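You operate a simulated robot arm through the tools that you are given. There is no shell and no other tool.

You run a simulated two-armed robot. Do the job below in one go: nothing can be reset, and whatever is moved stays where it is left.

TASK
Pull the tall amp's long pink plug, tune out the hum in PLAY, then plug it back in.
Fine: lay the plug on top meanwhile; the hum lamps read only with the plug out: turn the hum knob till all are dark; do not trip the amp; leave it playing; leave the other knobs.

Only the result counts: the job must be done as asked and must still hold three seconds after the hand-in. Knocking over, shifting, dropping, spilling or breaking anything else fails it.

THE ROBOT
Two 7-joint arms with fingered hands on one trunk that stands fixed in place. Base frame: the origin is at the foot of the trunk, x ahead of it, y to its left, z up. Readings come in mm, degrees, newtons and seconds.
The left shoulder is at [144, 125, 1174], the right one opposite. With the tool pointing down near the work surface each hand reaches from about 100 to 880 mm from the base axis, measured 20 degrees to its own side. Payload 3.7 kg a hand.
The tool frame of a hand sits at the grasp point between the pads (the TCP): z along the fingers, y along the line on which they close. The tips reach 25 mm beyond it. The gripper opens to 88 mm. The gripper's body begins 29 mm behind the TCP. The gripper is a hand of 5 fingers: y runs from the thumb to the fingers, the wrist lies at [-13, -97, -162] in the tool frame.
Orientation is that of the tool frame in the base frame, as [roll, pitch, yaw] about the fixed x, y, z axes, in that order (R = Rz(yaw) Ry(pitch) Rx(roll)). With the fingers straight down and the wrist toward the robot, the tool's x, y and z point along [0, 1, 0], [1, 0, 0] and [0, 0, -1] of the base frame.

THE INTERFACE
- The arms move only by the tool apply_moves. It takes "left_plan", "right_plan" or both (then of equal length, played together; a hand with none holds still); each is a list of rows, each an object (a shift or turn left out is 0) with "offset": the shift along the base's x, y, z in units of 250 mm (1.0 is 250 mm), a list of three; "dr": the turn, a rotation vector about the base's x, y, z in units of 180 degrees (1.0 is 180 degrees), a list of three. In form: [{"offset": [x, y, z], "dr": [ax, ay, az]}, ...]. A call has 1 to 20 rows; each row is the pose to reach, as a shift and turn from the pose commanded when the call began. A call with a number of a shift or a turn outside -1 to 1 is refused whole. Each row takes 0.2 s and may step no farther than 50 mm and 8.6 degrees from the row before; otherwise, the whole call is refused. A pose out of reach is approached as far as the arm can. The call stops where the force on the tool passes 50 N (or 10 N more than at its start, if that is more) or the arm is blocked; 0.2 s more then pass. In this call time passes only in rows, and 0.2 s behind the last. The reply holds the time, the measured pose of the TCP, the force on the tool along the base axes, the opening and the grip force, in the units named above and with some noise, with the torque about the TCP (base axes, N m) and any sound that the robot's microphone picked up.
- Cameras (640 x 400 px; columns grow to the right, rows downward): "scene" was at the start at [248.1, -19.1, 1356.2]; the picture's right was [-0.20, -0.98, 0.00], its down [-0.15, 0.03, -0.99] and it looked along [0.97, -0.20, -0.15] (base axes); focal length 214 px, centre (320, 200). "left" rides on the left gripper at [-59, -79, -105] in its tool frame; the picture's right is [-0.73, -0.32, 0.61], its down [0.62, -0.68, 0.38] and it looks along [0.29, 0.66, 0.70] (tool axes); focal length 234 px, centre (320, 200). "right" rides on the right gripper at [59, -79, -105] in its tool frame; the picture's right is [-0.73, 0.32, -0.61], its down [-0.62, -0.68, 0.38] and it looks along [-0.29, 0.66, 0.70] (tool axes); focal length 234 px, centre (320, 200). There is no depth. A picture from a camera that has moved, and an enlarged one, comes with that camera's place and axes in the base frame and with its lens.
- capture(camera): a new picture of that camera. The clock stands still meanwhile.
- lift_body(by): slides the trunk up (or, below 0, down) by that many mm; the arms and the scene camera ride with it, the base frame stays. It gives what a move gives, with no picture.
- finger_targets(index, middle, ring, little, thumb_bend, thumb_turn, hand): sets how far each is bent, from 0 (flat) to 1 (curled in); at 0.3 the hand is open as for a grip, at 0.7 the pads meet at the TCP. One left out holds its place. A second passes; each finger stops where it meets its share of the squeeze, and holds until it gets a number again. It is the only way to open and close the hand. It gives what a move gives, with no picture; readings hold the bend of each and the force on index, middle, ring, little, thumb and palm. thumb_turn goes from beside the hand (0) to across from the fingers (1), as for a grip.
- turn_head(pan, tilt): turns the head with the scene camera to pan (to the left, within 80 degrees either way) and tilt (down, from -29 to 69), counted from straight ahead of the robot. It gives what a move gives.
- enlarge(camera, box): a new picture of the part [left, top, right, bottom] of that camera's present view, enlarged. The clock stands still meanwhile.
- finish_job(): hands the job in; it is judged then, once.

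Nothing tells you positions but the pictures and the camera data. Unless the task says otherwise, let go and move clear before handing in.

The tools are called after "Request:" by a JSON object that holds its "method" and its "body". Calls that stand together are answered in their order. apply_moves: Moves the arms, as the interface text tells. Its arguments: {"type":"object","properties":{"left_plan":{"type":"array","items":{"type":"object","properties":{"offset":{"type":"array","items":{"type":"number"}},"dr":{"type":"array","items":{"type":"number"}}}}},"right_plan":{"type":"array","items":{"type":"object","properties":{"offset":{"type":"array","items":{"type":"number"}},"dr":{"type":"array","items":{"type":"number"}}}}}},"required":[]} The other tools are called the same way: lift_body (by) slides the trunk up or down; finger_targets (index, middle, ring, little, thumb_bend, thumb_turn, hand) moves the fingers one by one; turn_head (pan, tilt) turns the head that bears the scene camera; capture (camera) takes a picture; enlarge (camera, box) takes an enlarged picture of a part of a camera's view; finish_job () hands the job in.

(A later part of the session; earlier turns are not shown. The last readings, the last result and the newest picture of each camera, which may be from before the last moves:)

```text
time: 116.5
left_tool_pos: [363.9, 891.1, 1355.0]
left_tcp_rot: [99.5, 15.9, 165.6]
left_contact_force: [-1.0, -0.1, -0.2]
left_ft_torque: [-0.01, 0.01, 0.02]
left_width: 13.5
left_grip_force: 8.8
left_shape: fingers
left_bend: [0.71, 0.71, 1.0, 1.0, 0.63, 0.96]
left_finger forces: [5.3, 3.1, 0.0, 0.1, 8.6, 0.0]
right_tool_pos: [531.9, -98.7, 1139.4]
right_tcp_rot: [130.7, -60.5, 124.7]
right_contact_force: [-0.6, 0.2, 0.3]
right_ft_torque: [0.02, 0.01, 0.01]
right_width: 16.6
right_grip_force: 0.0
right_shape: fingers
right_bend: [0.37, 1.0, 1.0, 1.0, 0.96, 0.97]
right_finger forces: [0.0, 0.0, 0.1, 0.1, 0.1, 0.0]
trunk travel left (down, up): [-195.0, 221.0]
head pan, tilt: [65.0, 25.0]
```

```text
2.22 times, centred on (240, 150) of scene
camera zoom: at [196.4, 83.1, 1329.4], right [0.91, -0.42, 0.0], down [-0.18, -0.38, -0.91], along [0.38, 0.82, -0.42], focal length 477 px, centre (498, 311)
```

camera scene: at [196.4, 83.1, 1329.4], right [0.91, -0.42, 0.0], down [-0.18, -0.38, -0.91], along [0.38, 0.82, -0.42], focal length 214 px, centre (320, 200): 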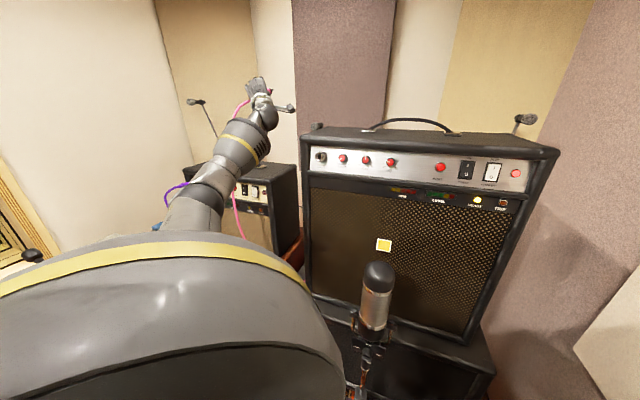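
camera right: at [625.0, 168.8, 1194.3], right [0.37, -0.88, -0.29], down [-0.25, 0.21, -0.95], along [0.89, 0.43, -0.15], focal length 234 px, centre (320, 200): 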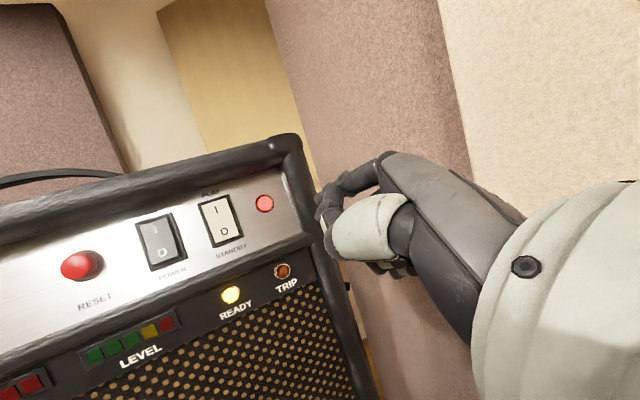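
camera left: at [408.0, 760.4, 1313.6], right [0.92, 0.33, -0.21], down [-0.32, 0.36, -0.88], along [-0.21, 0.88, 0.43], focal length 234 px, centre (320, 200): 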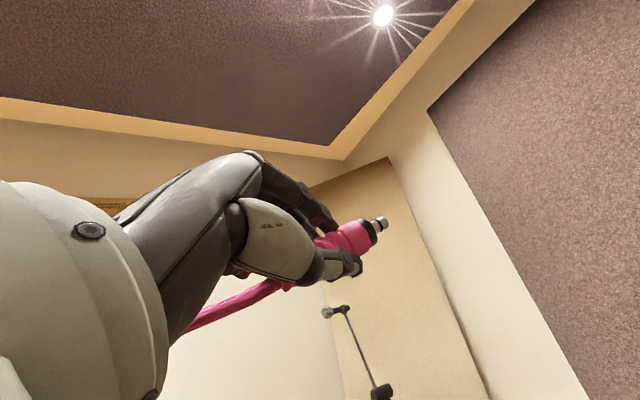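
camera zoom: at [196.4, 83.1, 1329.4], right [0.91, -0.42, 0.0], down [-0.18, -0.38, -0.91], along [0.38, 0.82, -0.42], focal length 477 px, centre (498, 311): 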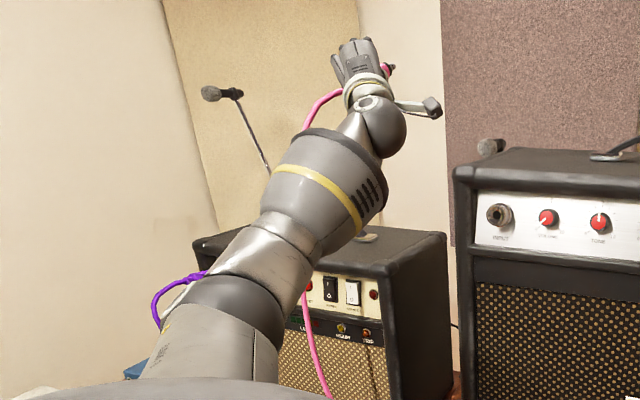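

The grip on the plug is essentially unchanged. I'll bring the hand back toward the front of the tall amp in modest steps, keeping orientation.

Request:
{"method": "apply_moves", "body": {"left_plan": [{"offset": [0.01, -0.1, 0.02]}, {"offset": [0.02, -0.22, 0.03]}, {"offset": [0.03, -0.36, 0.02]}, {"offset": [0.04, -0.5, 0.0]}, {"offset": [0.05, -0.64, -0.02]}]}}

Request:
{"method": "capture", "body": {"camera": "scene"}}

Request:
{"method": "capture", "body": {"camera": "left"}}

```text
time: 117.7
left_tool_pos: [378.7, 729.2, 1351.1]
left_tcp_rot: [99.5, 15.9, 165.6]
left_contact_force: [0.4, -0.1, -0.6]
left_ft_torque: [-0.01, 0.01, 0.0]
left_width: 13.6
left_grip_force: 8.9
left_shape: fingers
left_bend: [0.71, 0.71, 1.0, 1.0, 0.63, 0.96]
left_finger forces: [5.3, 3.1, 0.0, 0.1, 8.6, 0.0]
right_tool_pos: [530.4, -98.2, 1140.0]
right_tcp_rot: [130.6, -60.6, 124.9]
right_contact_force: [-0.6, -0.1, -1.2]
right_ft_torque: [0.02, 0.01, 0.01]
right_width: 16.2
right_grip_force: 0.0
right_shape: fingers
right_bend: [0.37, 1.0, 1.0, 1.0, 0.96, 0.97]
right_finger forces: [0.1, 0.0, 0.0, 0.0, 0.0, 0.1]
trunk travel left (down, up): [-195.0, 221.0]
head pan, tilt: [65.0, 25.0]
```

```text
taken
camera scene: at [196.4, 82.8, 1329.4], right [0.91, -0.42, 0.0], down [-0.18, -0.38, -0.91], along [0.38, 0.82, -0.42], focal length 214 px, centre (320, 200)
```

scene: 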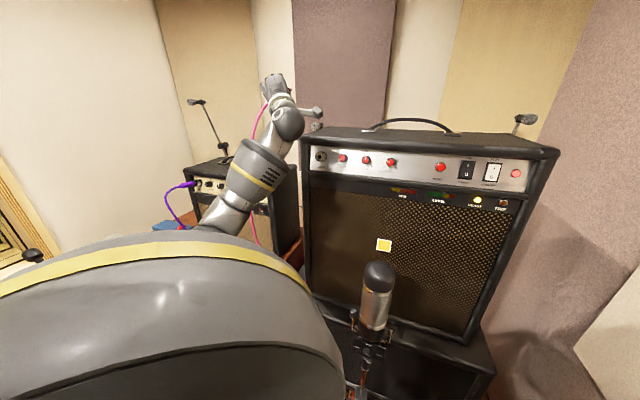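

```text
taken
camera left: at [420.1, 600.4, 1310.4], right [0.92, 0.33, -0.2], down [-0.32, 0.36, -0.88], along [-0.21, 0.88, 0.43], focal length 234 px, centre (320, 200)
```

left: 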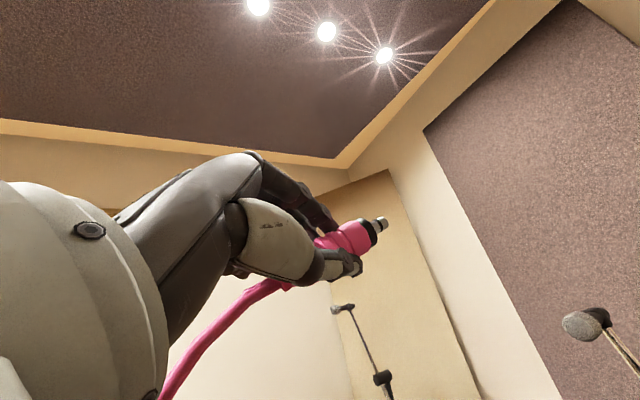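

The arm now moves freely with the elbow down. I'll bring the hand in front of INPUT and rotate so the plug points along the jack axis.

Request:
{"method": "apply_moves", "body": {"left_plan": [{"offset": [0.005, -0.06, 0.0], "dr": [-0.0393, -0.0123, 0.0041]}, {"offset": [0.01, -0.12, 0.0], "dr": [-0.0786, -0.0245, 0.0082]}, {"offset": [0.015, -0.18, -0.01], "dr": [-0.1179, -0.0368, 0.0123]}, {"offset": [0.02, -0.24, -0.02], "dr": [-0.1572, -0.049, 0.0164]}, {"offset": [0.03, -0.3, -0.03], "dr": [-0.1966, -0.0613, 0.0205]}, {"offset": [0.04, -0.36, -0.05], "dr": [-0.2359, -0.0735, 0.0246]}, {"offset": [0.05, -0.42, -0.08], "dr": [-0.2752, -0.0858, 0.0287]}, {"offset": [0.06, -0.48, -0.12], "dr": [-0.3145, -0.098, 0.0328]}, {"offset": [0.064, -0.52, -0.18], "dr": [-0.3538, -0.1103, 0.0369]}, {"offset": [0.064, -0.536, -0.244], "dr": [-0.3931, -0.1225, 0.041]}]}}

Request:
{"method": "capture", "body": {"camera": "scene"}}

Request:
{"method": "capture", "body": {"camera": "left"}}

```text
time: 119.9
left_tool_pos: [392.8, 595.9, 1288.8]
left_tcp_rot: [-179.8, 29.9, -149.0]
left_contact_force: [-0.5, -0.5, -0.5]
left_ft_torque: [0.0, 0.0, 0.0]
left_width: 13.3
left_grip_force: 7.8
left_shape: fingers
left_bend: [0.71, 0.71, 1.0, 1.0, 0.63, 0.96]
left_finger forces: [5.2, 2.7, 0.0, 0.0, 7.7, 0.0]
right_tool_pos: [532.1, -97.9, 1138.4]
right_tcp_rot: [130.6, -60.6, 124.9]
right_contact_force: [0.2, 0.2, 0.8]
right_ft_torque: [0.01, 0.0, 0.0]
right_width: 16.5
right_grip_force: 0.2
right_shape: fingers
right_bend: [0.37, 1.0, 1.0, 1.0, 0.96, 0.97]
right_finger forces: [0.0, 0.0, 0.1, 0.0, 0.0, 0.0]
trunk travel left (down, up): [-195.0, 221.0]
head pan, tilt: [65.0, 25.0]
```

```text
taken
camera scene: at [196.4, 82.9, 1329.5], right [0.91, -0.42, 0.0], down [-0.18, -0.38, -0.91], along [0.38, 0.82, -0.42], focal length 214 px, centre (320, 200)
```

scene: 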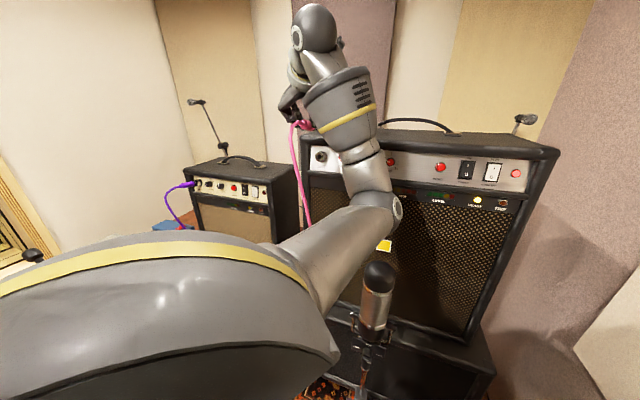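

```text
taken
camera left: at [431.5, 528.1, 1410.6], right [0.97, 0.2, -0.16], down [0.05, -0.76, -0.64], along [-0.26, 0.61, -0.75], focal length 234 px, centre (320, 200)
```

left: 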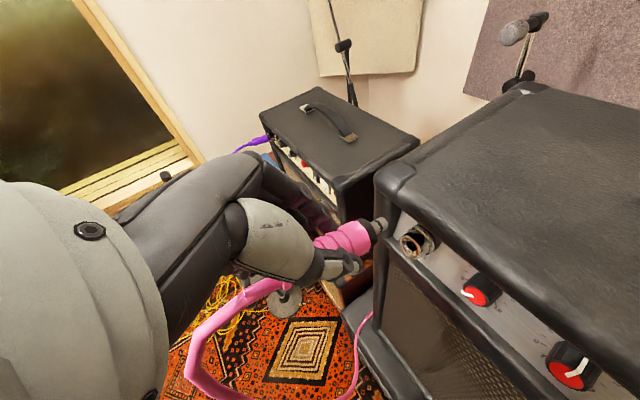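

I'm fully in position, with plug and jack both in view. I'll zoom in for alignment.

Request:
{"method": "enlarge", "body": {"camera": "left", "box": [290, 190, 450, 300]}}

Request:
{"method": "enlarge", "body": {"camera": "scene", "box": [260, 60, 380, 180]}}

```text
3.64 times, centred on (370, 245) of left
camera zoom: at [431.5, 528.1, 1410.6], right [0.97, 0.2, -0.16], down [0.05, -0.76, -0.64], along [-0.26, 0.61, -0.75], focal length 852 px, centre (138, 36)
```

zoom: 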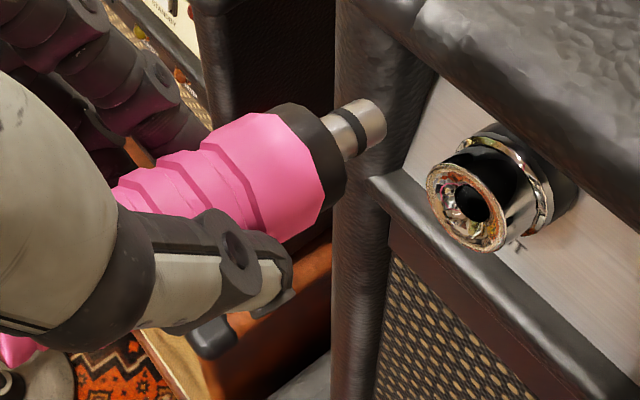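

```text
3.33 times, centred on (320, 120) of scene
camera zoom: at [196.4, 82.9, 1329.5], right [0.91, -0.42, 0.0], down [-0.18, -0.38, -0.91], along [0.38, 0.82, -0.42], focal length 715 px, centre (320, 467)
```

zoom: 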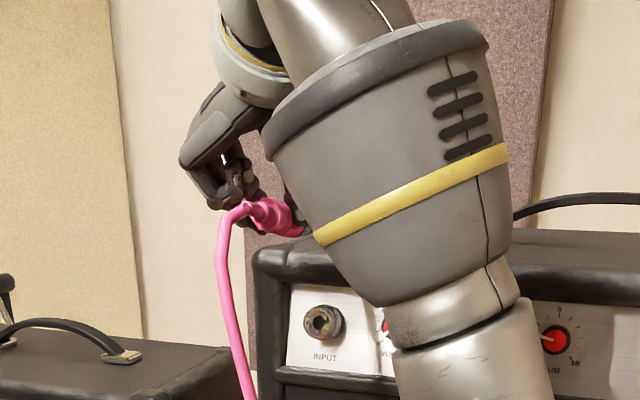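

Request:
{"method": "enlarge", "body": {"camera": "left", "box": [310, 200, 400, 260]}}

Request:
{"method": "enlarge", "body": {"camera": "left", "box": [380, 200, 470, 260]}}

Request:
{"method": "turn_head", "body": {"pan": 55, "tilt": 15}}

Request:
{"method": "capture", "body": {"camera": "scene"}}

```text
6.67 times, centred on (355, 230) of left
camera zoom: at [431.5, 528.1, 1410.6], right [0.97, 0.2, -0.16], down [0.05, -0.76, -0.64], along [-0.26, 0.61, -0.75], focal length 1561 px, centre (87, 0)
```

zoom: 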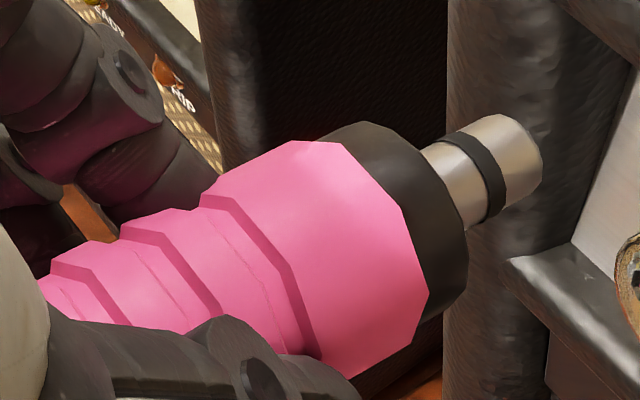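

```text
6.67 times, centred on (425, 230) of left
camera zoom: at [431.5, 528.1, 1410.6], right [0.97, 0.2, -0.16], down [0.05, -0.76, -0.64], along [-0.26, 0.61, -0.75], focal length 1561 px, centre (-380, 0)
```

zoom: 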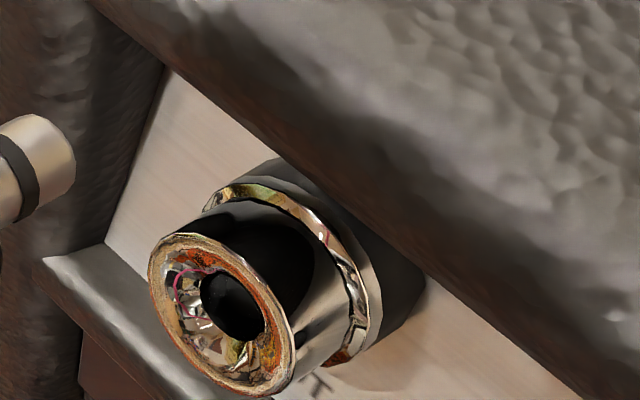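

```text
time: 120.7
left_tool_pos: [392.2, 597.4, 1290.0]
left_tcp_rot: [180.0, 30.0, -148.8]
left_contact_force: [0.5, 0.2, -0.6]
left_ft_torque: [0.01, 0.04, 0.03]
left_width: 13.6
left_grip_force: 7.6
left_shape: fingers
left_bend: [0.71, 0.71, 1.0, 1.0, 0.63, 0.96]
left_finger forces: [5.1, 2.7, 0.1, 0.0, 7.6, 0.0]
right_tool_pos: [529.4, -97.3, 1140.5]
right_tcp_rot: [130.6, -60.6, 125.0]
right_contact_force: [0.3, -0.6, -0.4]
right_ft_torque: [0.0, -0.01, -0.01]
right_width: 16.4
right_grip_force: 0.0
right_shape: fingers
right_bend: [0.37, 1.0, 1.0, 1.0, 0.96, 0.97]
right_finger forces: [0.1, 0.1, 0.0, 0.0, 0.0, 0.0]
trunk travel left (down, up): [-195.0, 221.0]
head pan, tilt: [55.0, 15.0]
```

```text
taken
camera scene: at [210.8, 76.1, 1345.6], right [0.82, -0.57, 0.0], down [-0.15, -0.21, -0.97], along [0.55, 0.79, -0.26], focal length 214 px, centre (320, 200)
```

scene: 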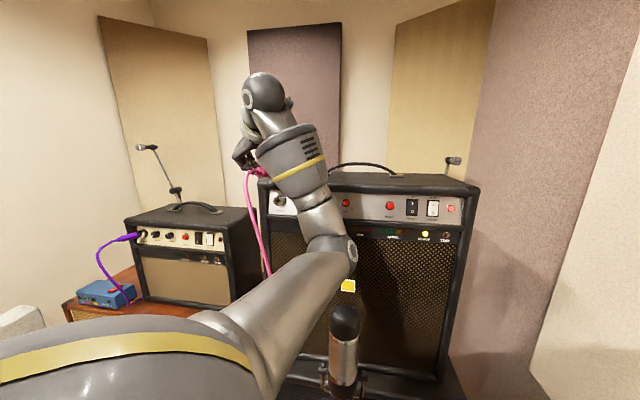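

Comparing views, the jack axis (like the plug when it was seated) dips about 10–12° into the panel, and the held plug is already nearly parallel to it. I'll lower the hand so the pin is about 35 mm in front of the jack.

Request:
{"method": "apply_moves", "body": {"left_plan": [{"offset": [0.005, -0.003, -0.08]}, {"offset": [0.01, -0.006, -0.17]}, {"offset": [0.018, -0.012, -0.258]}]}}

Request:
{"method": "capture", "body": {"camera": "left"}}

Request:
{"method": "enlarge", "body": {"camera": "left", "box": [320, 160, 460, 270]}}

Request:
{"method": "capture", "body": {"camera": "scene"}}

```text
time: 121.5
left_tool_pos: [396.7, 591.7, 1225.0]
left_tcp_rot: [180.0, 30.0, -148.8]
left_contact_force: [-0.3, -0.1, -0.3]
left_ft_torque: [0.0, 0.02, -0.02]
left_width: 13.5
left_grip_force: 7.9
left_shape: fingers
left_bend: [0.71, 0.71, 1.0, 1.0, 0.63, 0.96]
left_finger forces: [5.1, 2.9, 0.0, 0.0, 7.6, 0.1]
right_tool_pos: [531.9, -97.5, 1138.4]
right_tcp_rot: [130.9, -60.5, 124.6]
right_contact_force: [-0.6, -0.3, 0.0]
right_ft_torque: [-0.04, -0.01, 0.0]
right_width: 16.2
right_grip_force: 0.0
right_shape: fingers
right_bend: [0.37, 1.0, 1.0, 1.0, 0.96, 0.97]
right_finger forces: [0.1, 0.1, 0.1, 0.1, 0.0, 0.0]
trunk travel left (down, up): [-195.0, 221.0]
head pan, tilt: [55.0, 15.0]
```

```text
taken
camera left: at [435.2, 524.1, 1346.6], right [0.97, 0.2, -0.16], down [0.05, -0.76, -0.64], along [-0.26, 0.61, -0.75], focal length 234 px, centre (320, 200)
```

left: 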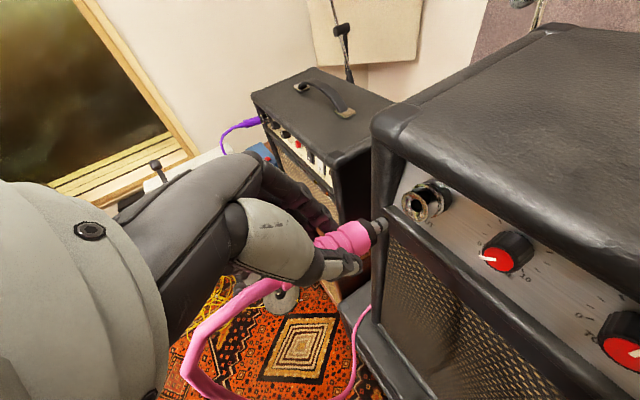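

```text
3.64 times, centred on (390, 215) of left
camera zoom: at [435.2, 524.1, 1346.6], right [0.97, 0.2, -0.16], down [0.05, -0.76, -0.64], along [-0.26, 0.61, -0.75], focal length 852 px, centre (66, 146)
```

zoom: 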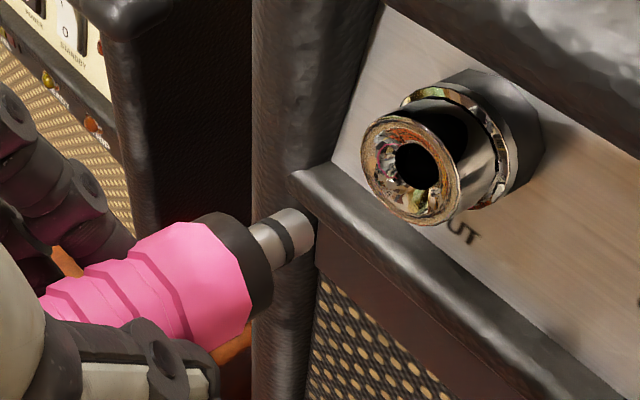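

```text
taken
camera scene: at [211.3, 76.1, 1345.6], right [0.82, -0.57, 0.0], down [-0.15, -0.21, -0.97], along [0.55, 0.79, -0.26], focal length 214 px, centre (320, 200)
```

scene: 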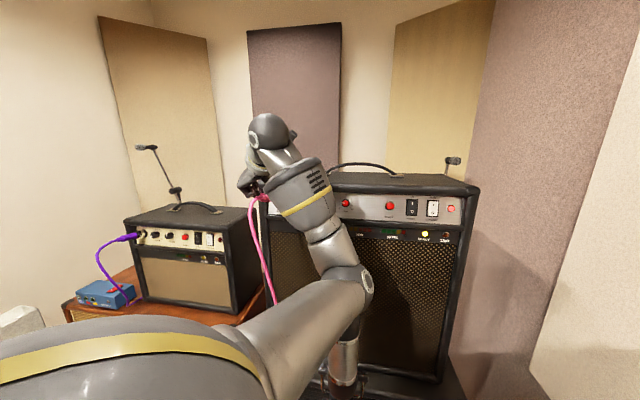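

The jack mouth is now well fixed at n≈798, s≈−142, z≈1174. To get the pin tip's depth I need a second viewpoint, so I'll check what the right-hand camera sees.

Request:
{"method": "capture", "body": {"camera": "right"}}

Request:
{"method": "enlarge", "body": {"camera": "scene", "box": [220, 140, 300, 220]}}

```text
taken
camera right: at [411.2, -155.9, 1194.7], right [0.32, -0.89, -0.32], down [-0.33, 0.21, -0.92], along [0.89, 0.4, -0.23], focal length 234 px, centre (320, 200)
```

right: 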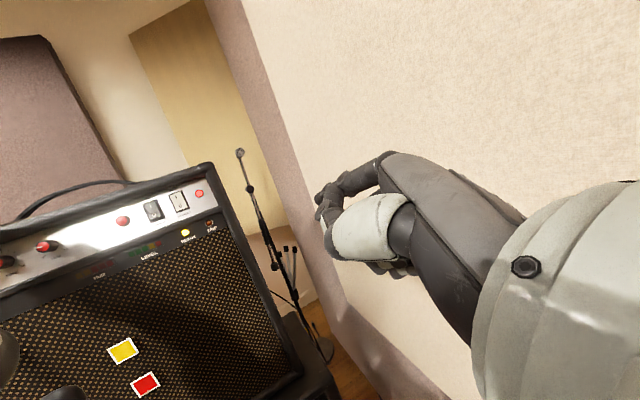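

```text
5.00 times, centred on (260, 180) of scene
camera zoom: at [211.3, 76.1, 1345.6], right [0.82, -0.57, 0.0], down [-0.15, -0.21, -0.97], along [0.55, 0.79, -0.26], focal length 1072 px, centre (620, 300)
```

zoom: 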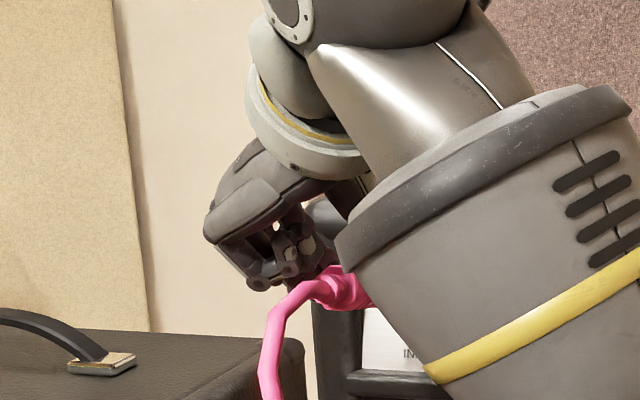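

I'll bring the right hand's camera around to view the plug and jack from the right side, well clear of the left elbow.

Request:
{"method": "apply_moves", "body": {"right_plan": [{"offset": [0.05, 0.12, 0.03], "dr": [0, 0, 0.03]}, {"offset": [0.1, 0.25, 0.06], "dr": [0, 0, 0.06]}, {"offset": [0.15, 0.38, 0.09], "dr": [0, 0, 0.09]}, {"offset": [0.2, 0.51, 0.12], "dr": [0, 0, 0.12]}, {"offset": [0.26, 0.64, 0.14], "dr": [0, 0, 0.16]}, {"offset": [0.3, 0.77, 0.14], "dr": [0, 0, 0.2]}]}}

Request:
{"method": "capture", "body": {"camera": "right"}}

Request:
{"method": "capture", "body": {"camera": "scene"}}

```text
time: 122.9
left_tool_pos: [397.1, 592.3, 1224.3]
left_tcp_rot: [-179.9, 29.9, -148.9]
left_contact_force: [-0.4, -0.3, -1.9]
left_ft_torque: [-0.02, -0.02, 0.0]
left_width: 13.6
left_grip_force: 8.0
left_shape: fingers
left_bend: [0.71, 0.71, 1.0, 1.0, 0.63, 0.96]
left_finger forces: [5.1, 2.8, 0.0, 0.0, 7.7, 0.1]
right_tool_pos: [606.7, 94.6, 1172.9]
right_tcp_rot: [131.1, -60.6, 160.6]
right_contact_force: [-0.7, 0.2, -0.9]
right_ft_torque: [0.01, 0.03, 0.04]
right_width: 16.6
right_grip_force: 0.1
right_shape: fingers
right_bend: [0.37, 1.0, 1.0, 1.0, 0.96, 0.97]
right_finger forces: [0.1, 0.0, 0.0, 0.1, 0.0, 0.0]
trunk travel left (down, up): [-195.0, 221.0]
head pan, tilt: [55.0, 15.0]
```

```text
taken
camera right: at [544.6, -22.9, 1227.7], right [0.78, -0.54, -0.32], down [-0.39, -0.03, -0.92], along [0.48, 0.84, -0.23], focal length 234 px, centre (320, 200)
```

right: 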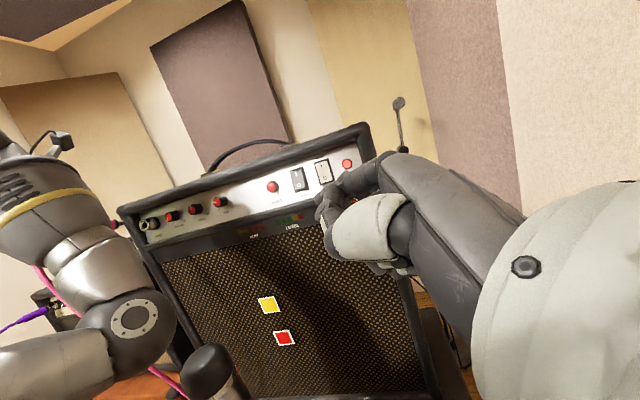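

```text
taken
camera scene: at [211.4, 76.7, 1345.5], right [0.82, -0.57, 0.0], down [-0.15, -0.21, -0.97], along [0.55, 0.79, -0.26], focal length 214 px, centre (320, 200)
```

scene: 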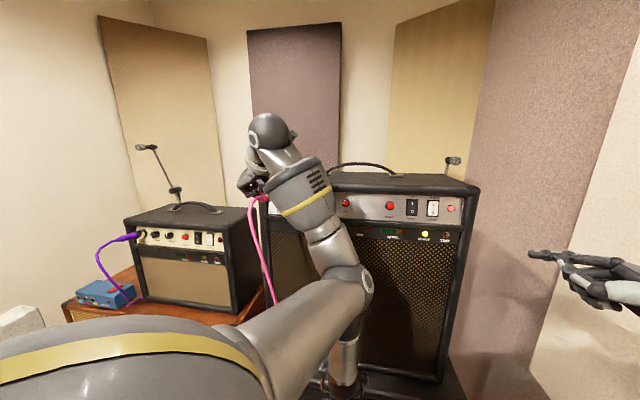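

The right camera sees the jack and the plug pin side-on, and the elbow is clear of the mic. I'll zoom in.

Request:
{"method": "enlarge", "body": {"camera": "right", "box": [70, 180, 230, 280]}}

Request:
{"method": "enlarge", "body": {"camera": "right", "box": [95, 200, 175, 250]}}

```text
4.00 times, centred on (150, 230) of right
camera zoom: at [544.6, -22.9, 1227.7], right [0.78, -0.54, -0.32], down [-0.39, -0.03, -0.92], along [0.48, 0.84, -0.23], focal length 937 px, centre (1000, 80)
```

zoom: 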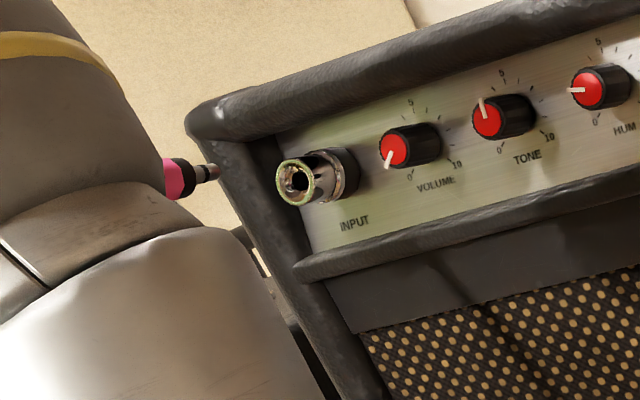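

```text
8.00 times, centred on (135, 225) of right
camera zoom: at [544.6, -22.9, 1227.7], right [0.78, -0.54, -0.32], down [-0.39, -0.03, -0.92], along [0.48, 0.84, -0.23], focal length 1873 px, centre (1800, 0)
```

zoom: 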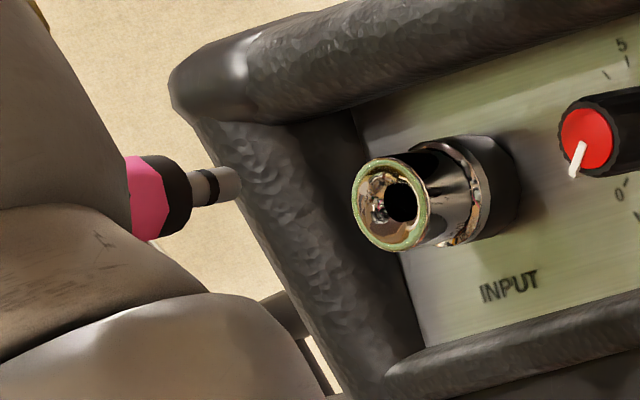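

Triangulating from both hand cameras, the pin tip is at n≈755, s≈−133, z≈1200, and the jack axis dips about 11°. The plug needs about 3° more left yaw. I'll move the tip to 25 mm short of the jack on its axis.

Request:
{"method": "apply_moves", "body": {"left_plan": [{"offset": [0.017, 0.035, -0.04], "dr": [0, 0, 0.0085]}, {"offset": [0.0344, 0.0704, -0.0816], "dr": [0, 0, 0.0167]}]}}

Request:
{"method": "enlarge", "body": {"camera": "right", "box": [95, 200, 175, 250]}}

Request:
{"method": "enlarge", "body": {"camera": "left", "box": [340, 150, 460, 250]}}

```text
time: 123.5
left_tool_pos: [405.2, 610.2, 1204.2]
left_tcp_rot: [-179.9, 30.0, -145.8]
left_contact_force: [0.2, -0.9, -0.6]
left_ft_torque: [0.03, 0.02, -0.01]
left_width: 13.5
left_grip_force: 8.3
left_shape: fingers
left_bend: [0.71, 0.71, 1.0, 1.0, 0.63, 0.96]
left_finger forces: [5.2, 2.8, 0.0, 0.0, 7.6, 0.0]
right_tool_pos: [607.9, 93.3, 1172.2]
right_tcp_rot: [130.9, -60.5, 160.6]
right_contact_force: [0.1, 0.1, 0.3]
right_ft_torque: [-0.01, -0.02, -0.01]
right_width: 16.2
right_grip_force: 0.0
right_shape: fingers
right_bend: [0.37, 1.0, 1.0, 1.0, 0.96, 0.97]
right_finger forces: [0.1, 0.0, 0.0, 0.0, 0.1, 0.0]
trunk travel left (down, up): [-195.0, 221.0]
head pan, tilt: [55.0, 15.0]
```

```text
8.00 times, centred on (135, 225) of right
camera zoom: at [543.8, -23.8, 1228.3], right [0.78, -0.54, -0.32], down [-0.39, -0.03, -0.92], along [0.48, 0.84, -0.23], focal length 1873 px, centre (1800, 0)
```

zoom: 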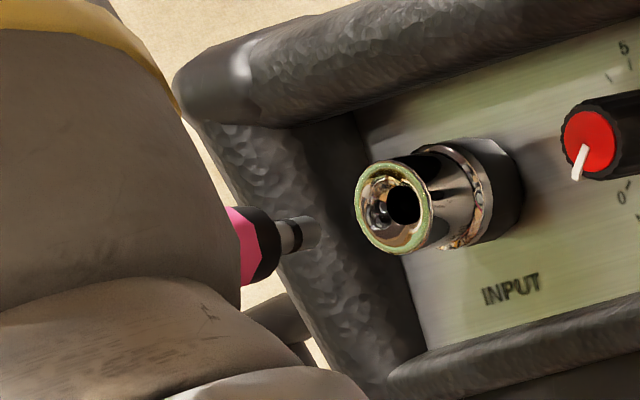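

```text
4.00 times, centred on (400, 200) of left
camera zoom: at [447.5, 544.2, 1326.4], right [0.95, 0.26, -0.16], down [0.09, -0.76, -0.64], along [-0.29, 0.6, -0.75], focal length 937 px, centre (0, 200)
```

zoom: 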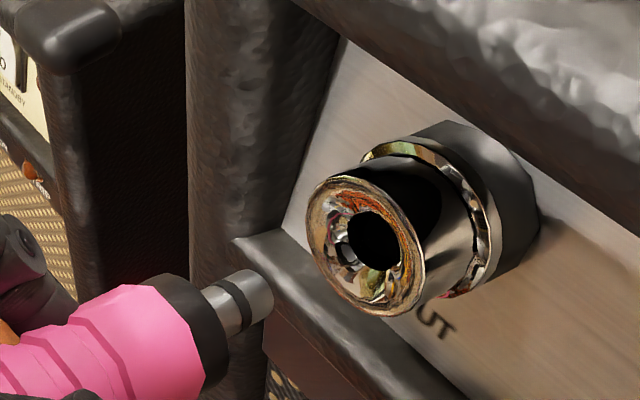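

Nearly on axis, with the tip about 2 mm low and 2 mm left. I'll correct that and advance to about 12 mm from the mouth.

Request:
{"method": "apply_moves", "body": {"left_plan": [{"offset": [0.0065, -0.0065, 0.008]}, {"offset": [0.0428, 0.0296, -0.002]}]}}

Request:
{"method": "enlarge", "body": {"camera": "right", "box": [95, 200, 175, 250]}}

Request:
{"method": "enlarge", "body": {"camera": "left", "box": [340, 150, 460, 250]}}

```text
time: 124.1
left_tool_pos: [417.3, 619.1, 1203.8]
left_tcp_rot: [-180.0, 30.0, -145.8]
left_contact_force: [-0.6, 0.4, -0.6]
left_ft_torque: [0.02, 0.01, 0.0]
left_width: 13.2
left_grip_force: 7.8
left_shape: fingers
left_bend: [0.71, 0.71, 1.0, 1.0, 0.63, 0.96]
left_finger forces: [5.2, 2.8, 0.0, 0.0, 7.8, 0.1]
right_tool_pos: [606.5, 94.6, 1171.8]
right_tcp_rot: [130.6, -60.4, 161.0]
right_contact_force: [0.4, -0.5, -0.3]
right_ft_torque: [-0.01, 0.01, 0.0]
right_width: 16.5
right_grip_force: 0.1
right_shape: fingers
right_bend: [0.37, 1.0, 1.0, 1.0, 0.96, 0.97]
right_finger forces: [0.1, 0.1, 0.1, 0.1, 0.0, 0.0]
trunk travel left (down, up): [-195.0, 221.0]
head pan, tilt: [55.0, 15.0]
```

```text
8.00 times, centred on (135, 225) of right
camera zoom: at [543.9, -23.8, 1228.1], right [0.78, -0.54, -0.32], down [-0.39, -0.03, -0.92], along [0.48, 0.84, -0.23], focal length 1873 px, centre (1800, 0)
```

zoom: 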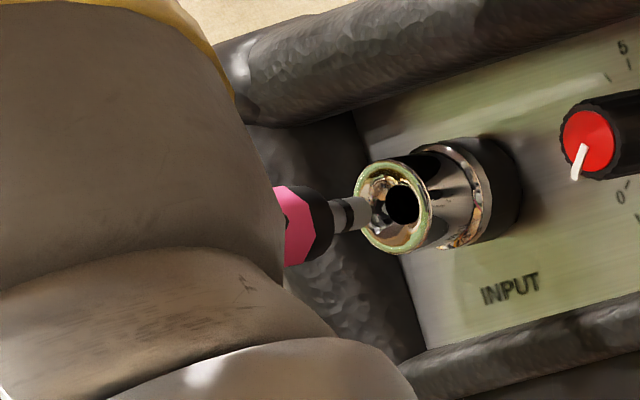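

```text
4.00 times, centred on (400, 200) of left
camera zoom: at [458.9, 552.4, 1325.6], right [0.95, 0.26, -0.16], down [0.09, -0.76, -0.64], along [-0.29, 0.6, -0.75], focal length 937 px, centre (0, 200)
```

zoom: 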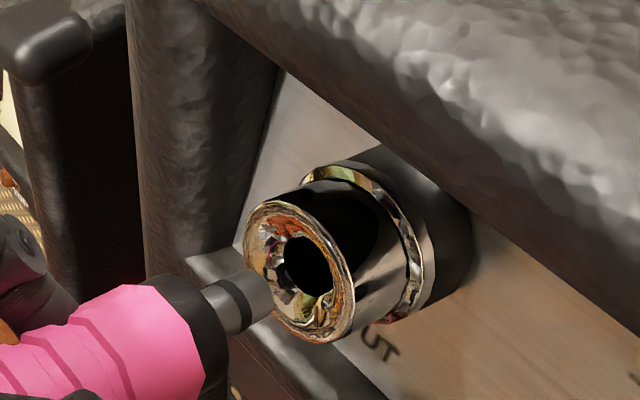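

Aligned in both views. I'll push along the jack axis slowly, 12 mm first.

Request:
{"method": "apply_moves", "body": {"left_plan": [{"offset": [0.0111, 0.0111, -0.003]}, {"offset": [0.0222, 0.0222, -0.006]}, {"offset": [0.0333, 0.0333, -0.0092]}]}}

Request:
{"method": "enlarge", "body": {"camera": "right", "box": [95, 200, 175, 250]}}

Request:
{"method": "enlarge", "body": {"camera": "left", "box": [320, 150, 440, 250]}}

```text
time: 124.9
left_tool_pos: [422.7, 627.0, 1201.6]
left_tcp_rot: [-180.0, 30.0, -145.9]
left_contact_force: [-0.1, 0.5, -0.1]
left_ft_torque: [0.0, 0.03, 0.0]
left_width: 13.2
left_grip_force: 7.9
left_shape: fingers
left_bend: [0.71, 0.71, 1.0, 1.0, 0.63, 0.96]
left_finger forces: [5.1, 2.7, 0.0, 0.0, 7.6, 0.0]
right_tool_pos: [607.3, 93.4, 1172.3]
right_tcp_rot: [131.0, -60.4, 160.6]
right_contact_force: [0.5, -0.3, -0.3]
right_ft_torque: [-0.03, 0.02, -0.01]
right_width: 16.5
right_grip_force: 0.0
right_shape: fingers
right_bend: [0.37, 1.0, 1.0, 1.0, 0.96, 0.97]
right_finger forces: [0.1, 0.1, 0.0, 0.1, 0.0, 0.0]
trunk travel left (down, up): [-195.0, 221.0]
head pan, tilt: [55.0, 15.0]
```

```text
8.00 times, centred on (135, 225) of right
camera zoom: at [543.8, -23.9, 1228.2], right [0.78, -0.54, -0.32], down [-0.39, -0.03, -0.92], along [0.48, 0.84, -0.23], focal length 1873 px, centre (1800, 0)
```

zoom: 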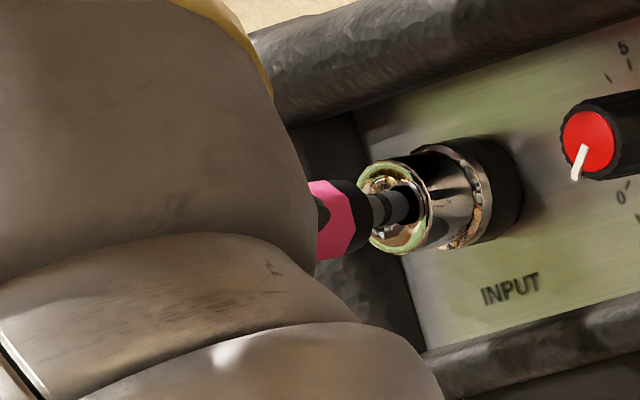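

```text
4.00 times, centred on (380, 200) of left
camera zoom: at [466.3, 561.4, 1322.8], right [0.95, 0.26, -0.16], down [0.09, -0.76, -0.64], along [-0.29, 0.6, -0.75], focal length 937 px, centre (80, 200)
```

zoom: 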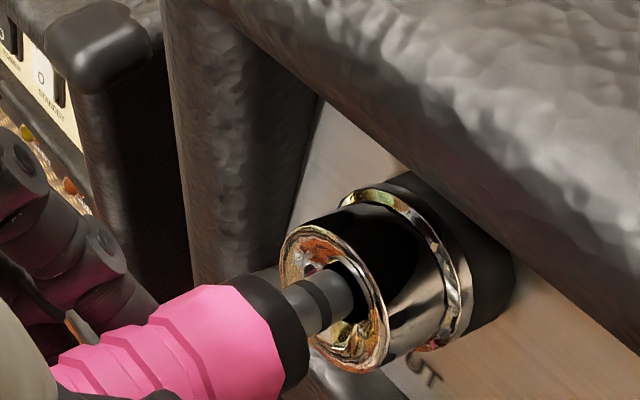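

The pin is entering the hole with no contact force. Continuing.

Request:
{"method": "apply_moves", "body": {"left_plan": [{"offset": [0.0083, 0.0083, -0.0023]}, {"offset": [0.0167, 0.0167, -0.0046]}, {"offset": [0.0236, 0.0236, -0.0065]}]}}

Request:
{"method": "enlarge", "body": {"camera": "right", "box": [95, 200, 175, 250]}}

Request:
{"method": "enlarge", "body": {"camera": "left", "box": [320, 150, 440, 250]}}

```text
time: 125.7
left_tool_pos: [430.9, 633.3, 1199.7]
left_tcp_rot: [-180.0, 30.0, -145.9]
left_contact_force: [0.7, 0.1, 0.3]
left_ft_torque: [0.0, 0.02, -0.04]
left_width: 13.5
left_grip_force: 7.3
left_shape: fingers
left_bend: [0.71, 0.71, 1.0, 1.0, 0.63, 0.96]
left_finger forces: [5.1, 2.8, 0.0, 0.0, 7.7, 0.0]
right_tool_pos: [606.4, 92.5, 1172.1]
right_tcp_rot: [130.7, -60.5, 160.9]
right_contact_force: [0.0, -0.8, -0.7]
right_ft_torque: [0.0, -0.02, 0.01]
right_width: 16.6
right_grip_force: 0.0
right_shape: fingers
right_bend: [0.37, 1.0, 1.0, 1.0, 0.96, 0.97]
right_finger forces: [0.0, 0.0, 0.1, 0.1, 0.1, 0.1]
trunk travel left (down, up): [-195.0, 221.0]
head pan, tilt: [55.0, 15.0]
```

```text
8.00 times, centred on (135, 225) of right
camera zoom: at [543.8, -23.9, 1228.3], right [0.78, -0.54, -0.32], down [-0.39, -0.03, -0.92], along [0.48, 0.84, -0.23], focal length 1873 px, centre (1800, 0)
```

zoom: 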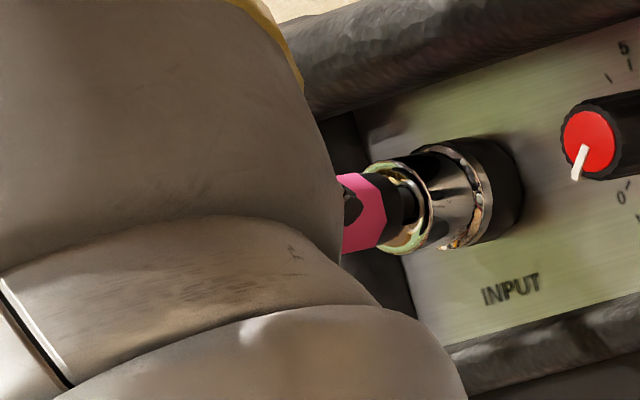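

```text
4.00 times, centred on (380, 200) of left
camera zoom: at [472.8, 566.7, 1321.5], right [0.95, 0.26, -0.16], down [0.09, -0.76, -0.64], along [-0.29, 0.6, -0.75], focal length 937 px, centre (80, 200)
```

zoom: 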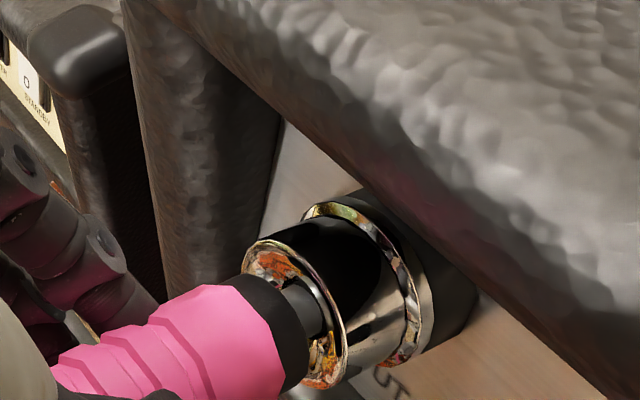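

Request:
{"method": "apply_moves", "body": {"left_plan": [{"offset": [0.0083, 0.0083, -0.0023]}, {"offset": [0.0167, 0.0167, -0.0046]}]}}

Request:
{"method": "enlarge", "body": {"camera": "right", "box": [95, 200, 175, 250]}}

Request:
{"method": "enlarge", "body": {"camera": "left", "box": [320, 150, 440, 250]}}

```text
time: 126.3
left_tool_pos: [433.5, 636.3, 1200.5]
left_tcp_rot: [-180.0, 30.2, -145.9]
left_contact_force: [-4.7, -3.7, 1.0]
left_ft_torque: [-0.08, 0.02, -0.02]
left_width: 13.2
left_grip_force: 9.2
left_shape: fingers
left_bend: [0.71, 0.71, 1.0, 1.0, 0.63, 0.96]
left_finger forces: [5.7, 3.8, 0.1, 0.1, 8.8, 0.0]
right_tool_pos: [606.1, 92.7, 1173.5]
right_tcp_rot: [130.7, -60.5, 160.8]
right_contact_force: [-0.2, 0.1, 0.3]
right_ft_torque: [0.01, -0.02, 0.01]
right_width: 16.2
right_grip_force: 0.1
right_shape: fingers
right_bend: [0.37, 1.0, 1.0, 1.0, 0.96, 0.97]
right_finger forces: [0.0, 0.1, 0.0, 0.0, 0.0, 0.1]
trunk travel left (down, up): [-195.0, 221.0]
head pan, tilt: [55.0, 15.0]
```

```text
8.00 times, centred on (135, 225) of right
camera zoom: at [542.8, -24.6, 1228.9], right [0.78, -0.54, -0.32], down [-0.39, -0.03, -0.92], along [0.48, 0.84, -0.23], focal length 1873 px, centre (1800, 0)
```

zoom: 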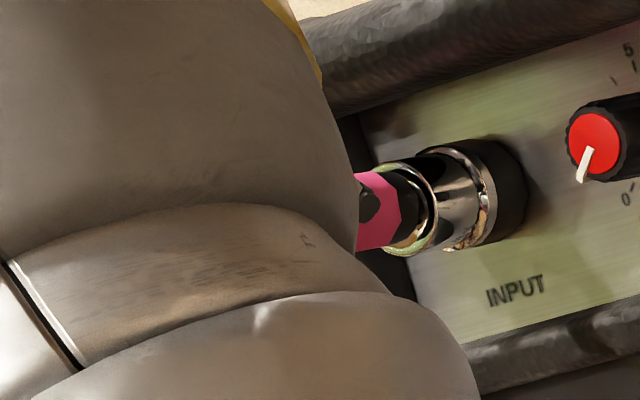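

```text
4.00 times, centred on (380, 200) of left
camera zoom: at [475.8, 569.9, 1321.8], right [0.95, 0.26, -0.16], down [0.1, -0.76, -0.64], along [-0.29, 0.6, -0.75], focal length 937 px, centre (80, 200)
```

zoom: 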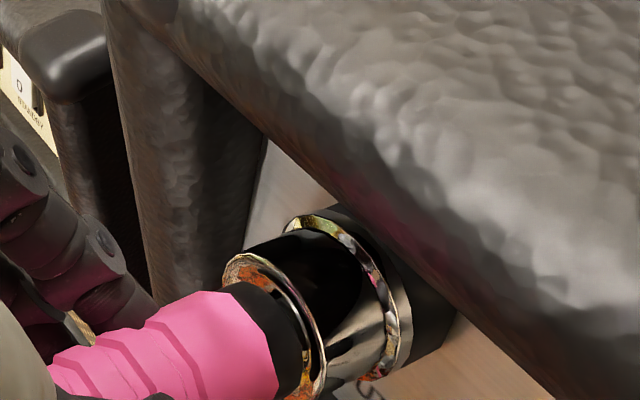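

The black collar is at the jack mouth with about 6 N resistance. I'll push a bit more to seat it fully.

Request:
{"method": "apply_moves", "body": {"left_plan": [{"offset": [0.006, 0.006, -0.0017]}, {"offset": [0.012, 0.012, -0.0033]}]}}

Request:
{"method": "enlarge", "body": {"camera": "right", "box": [95, 200, 175, 250]}}

Request:
{"method": "enlarge", "body": {"camera": "left", "box": [320, 150, 440, 250]}}

```text
time: 126.9
left_tool_pos: [436.6, 638.9, 1201.3]
left_tcp_rot: [179.9, 30.2, -145.8]
left_contact_force: [-11.9, -8.6, 4.2]
left_ft_torque: [-0.11, 0.17, -0.01]
left_width: 13.1
left_grip_force: 10.9
left_shape: fingers
left_bend: [0.71, 0.72, 1.0, 1.0, 0.62, 0.98]
left_finger forces: [6.7, 5.0, 0.0, 0.0, 9.3, 0.0]
right_tool_pos: [606.0, 91.7, 1173.9]
right_tcp_rot: [130.4, -60.3, 161.0]
right_contact_force: [-0.4, 0.4, 0.1]
right_ft_torque: [0.03, -0.01, 0.04]
right_width: 16.5
right_grip_force: 0.1
right_shape: fingers
right_bend: [0.37, 1.0, 1.0, 1.0, 0.96, 0.97]
right_finger forces: [0.0, 0.1, 0.0, 0.0, 0.0, 0.1]
trunk travel left (down, up): [-195.0, 221.0]
head pan, tilt: [55.0, 15.0]
```

```text
8.00 times, centred on (135, 225) of right
camera zoom: at [541.6, -25.7, 1229.6], right [0.78, -0.54, -0.32], down [-0.39, -0.03, -0.92], along [0.48, 0.84, -0.23], focal length 1873 px, centre (1800, 0)
```

zoom: 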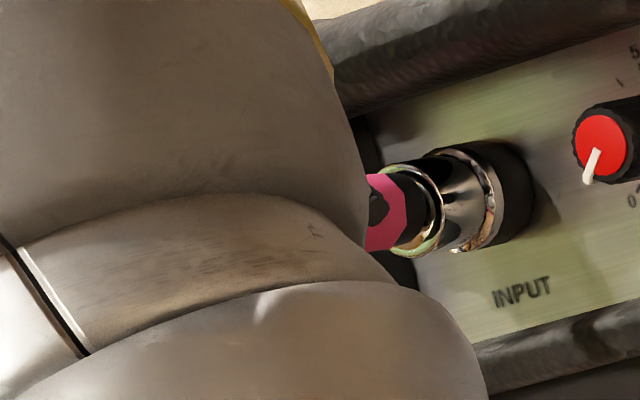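

```text
4.00 times, centred on (380, 200) of left
camera zoom: at [477.0, 572.1, 1322.2], right [0.95, 0.26, -0.16], down [0.1, -0.76, -0.65], along [-0.29, 0.6, -0.75], focal length 937 px, centre (80, 200)
```

zoom: 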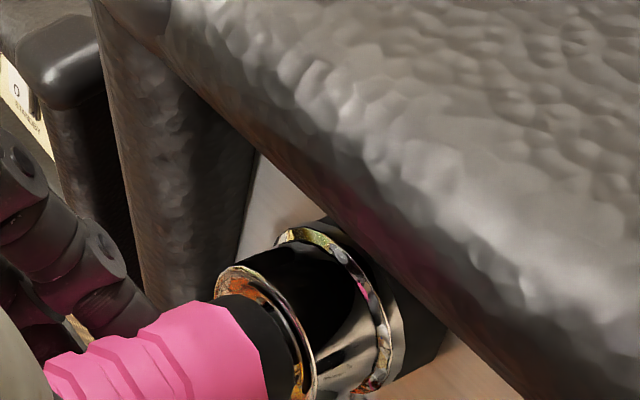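

Comparing with the original seated view, the collar-to-mouth gap matches (about 8 mm of collar showing), and the resistance is about 15 N: seated. I'll relax the push slightly and release gently.

Request:
{"method": "apply_moves", "body": {"left_plan": [{"offset": [-0.006, -0.006, 0.0017]}]}}

Request:
{"method": "finger_targets", "body": {"hand": "left", "index": 0.6, "middle": 0.6, "thumb_bend": 0.58}}

Request:
{"method": "finger_targets", "body": {"hand": "left", "index": 0.5, "middle": 0.5, "thumb_bend": 0.46}}

Request:
{"method": "enlarge", "body": {"camera": "right", "box": [95, 200, 175, 250]}}

Request:
{"method": "enlarge", "body": {"camera": "left", "box": [270, 150, 430, 270]}}

```text
time: 127.3
left_tool_pos: [434.9, 637.8, 1200.4]
left_tcp_rot: [179.9, 30.1, -145.9]
left_contact_force: [-8.8, -6.2, 2.7]
left_ft_torque: [-0.08, 0.11, 0.02]
left_width: 13.6
left_grip_force: 10.7
left_shape: fingers
left_bend: [0.71, 0.72, 1.0, 1.0, 0.62, 0.97]
left_finger forces: [7.6, 4.2, 0.1, 0.0, 8.6, 0.0]
right_tool_pos: [606.3, 91.3, 1173.9]
right_tcp_rot: [130.6, -60.5, 161.0]
right_contact_force: [-0.1, 0.0, -0.4]
right_ft_torque: [-0.06, 0.0, 0.01]
right_width: 16.3
right_grip_force: 0.0
right_shape: fingers
right_bend: [0.37, 1.0, 1.0, 1.0, 0.96, 0.97]
right_finger forces: [0.1, 0.0, 0.0, 0.0, 0.0, 0.0]
trunk travel left (down, up): [-195.0, 221.0]
head pan, tilt: [55.0, 15.0]
```

```text
time: 128.3
left_tool_pos: [436.2, 638.3, 1199.4]
left_tcp_rot: [179.9, 30.1, -145.9]
left_contact_force: [-0.2, -0.3, 0.1]
left_ft_torque: [-0.01, 0.02, -0.03]
left_width: 23.1
left_grip_force: 0.7
left_shape: fingers
left_bend: [0.6, 0.6, 1.0, 1.0, 0.57, 0.98]
left_finger forces: [0.1, 0.1, 0.1, 0.1, 0.3, 0.0]
right_tool_pos: [607.9, 93.7, 1172.7]
right_tcp_rot: [130.7, -60.5, 160.8]
right_contact_force: [-0.5, 0.0, -0.3]
right_ft_torque: [0.01, 0.03, 0.0]
right_width: 16.4
right_grip_force: 0.1
right_shape: fingers
right_bend: [0.37, 1.0, 1.0, 1.0, 0.96, 0.97]
right_finger forces: [0.0, 0.0, 0.0, 0.0, 0.1, 0.0]
trunk travel left (down, up): [-195.0, 221.0]
head pan, tilt: [55.0, 15.0]
```

```text
time: 129.3
left_tool_pos: [436.0, 639.1, 1199.0]
left_tcp_rot: [180.0, 30.0, -145.9]
left_contact_force: [-0.3, 0.1, 0.6]
left_ft_torque: [0.02, 0.03, 0.01]
left_width: 45.5
left_grip_force: 0.0
left_shape: fingers
left_bend: [0.5, 0.5, 1.0, 1.0, 0.46, 0.98]
left_finger forces: [0.0, 0.0, 0.0, 0.0, 0.0, 0.0]
right_tool_pos: [607.0, 92.8, 1173.3]
right_tcp_rot: [130.7, -60.5, 160.7]
right_contact_force: [-0.2, 0.8, 0.1]
right_ft_torque: [-0.01, 0.0, 0.0]
right_width: 16.6
right_grip_force: 0.0
right_shape: fingers
right_bend: [0.37, 1.0, 1.0, 1.0, 0.96, 0.97]
right_finger forces: [0.1, 0.1, 0.0, 0.0, 0.1, 0.0]
trunk travel left (down, up): [-195.0, 221.0]
head pan, tilt: [55.0, 15.0]
```

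```text
8.00 times, centred on (135, 225) of right
camera zoom: at [543.7, -23.9, 1228.3], right [0.78, -0.54, -0.32], down [-0.39, -0.03, -0.92], along [0.48, 0.84, -0.23], focal length 1873 px, centre (1800, 0)
```

zoom: 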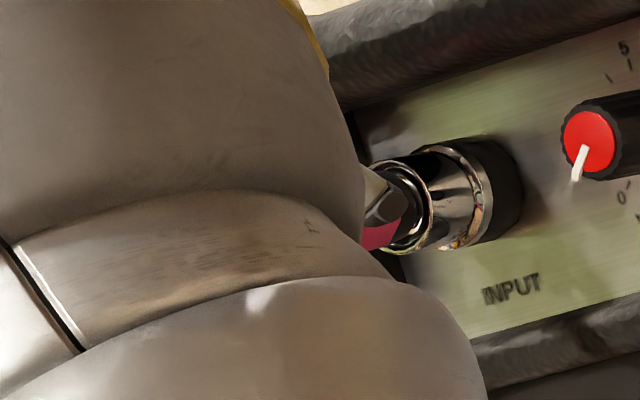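

```text
3.33 times, centred on (350, 210) of left
camera zoom: at [478.4, 572.5, 1320.7], right [0.95, 0.26, -0.16], down [0.09, -0.76, -0.64], along [-0.29, 0.6, -0.75], focal length 781 px, centre (220, 167)
```

zoom: 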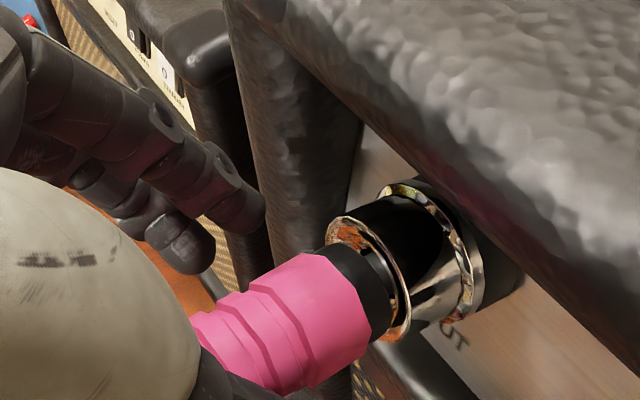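

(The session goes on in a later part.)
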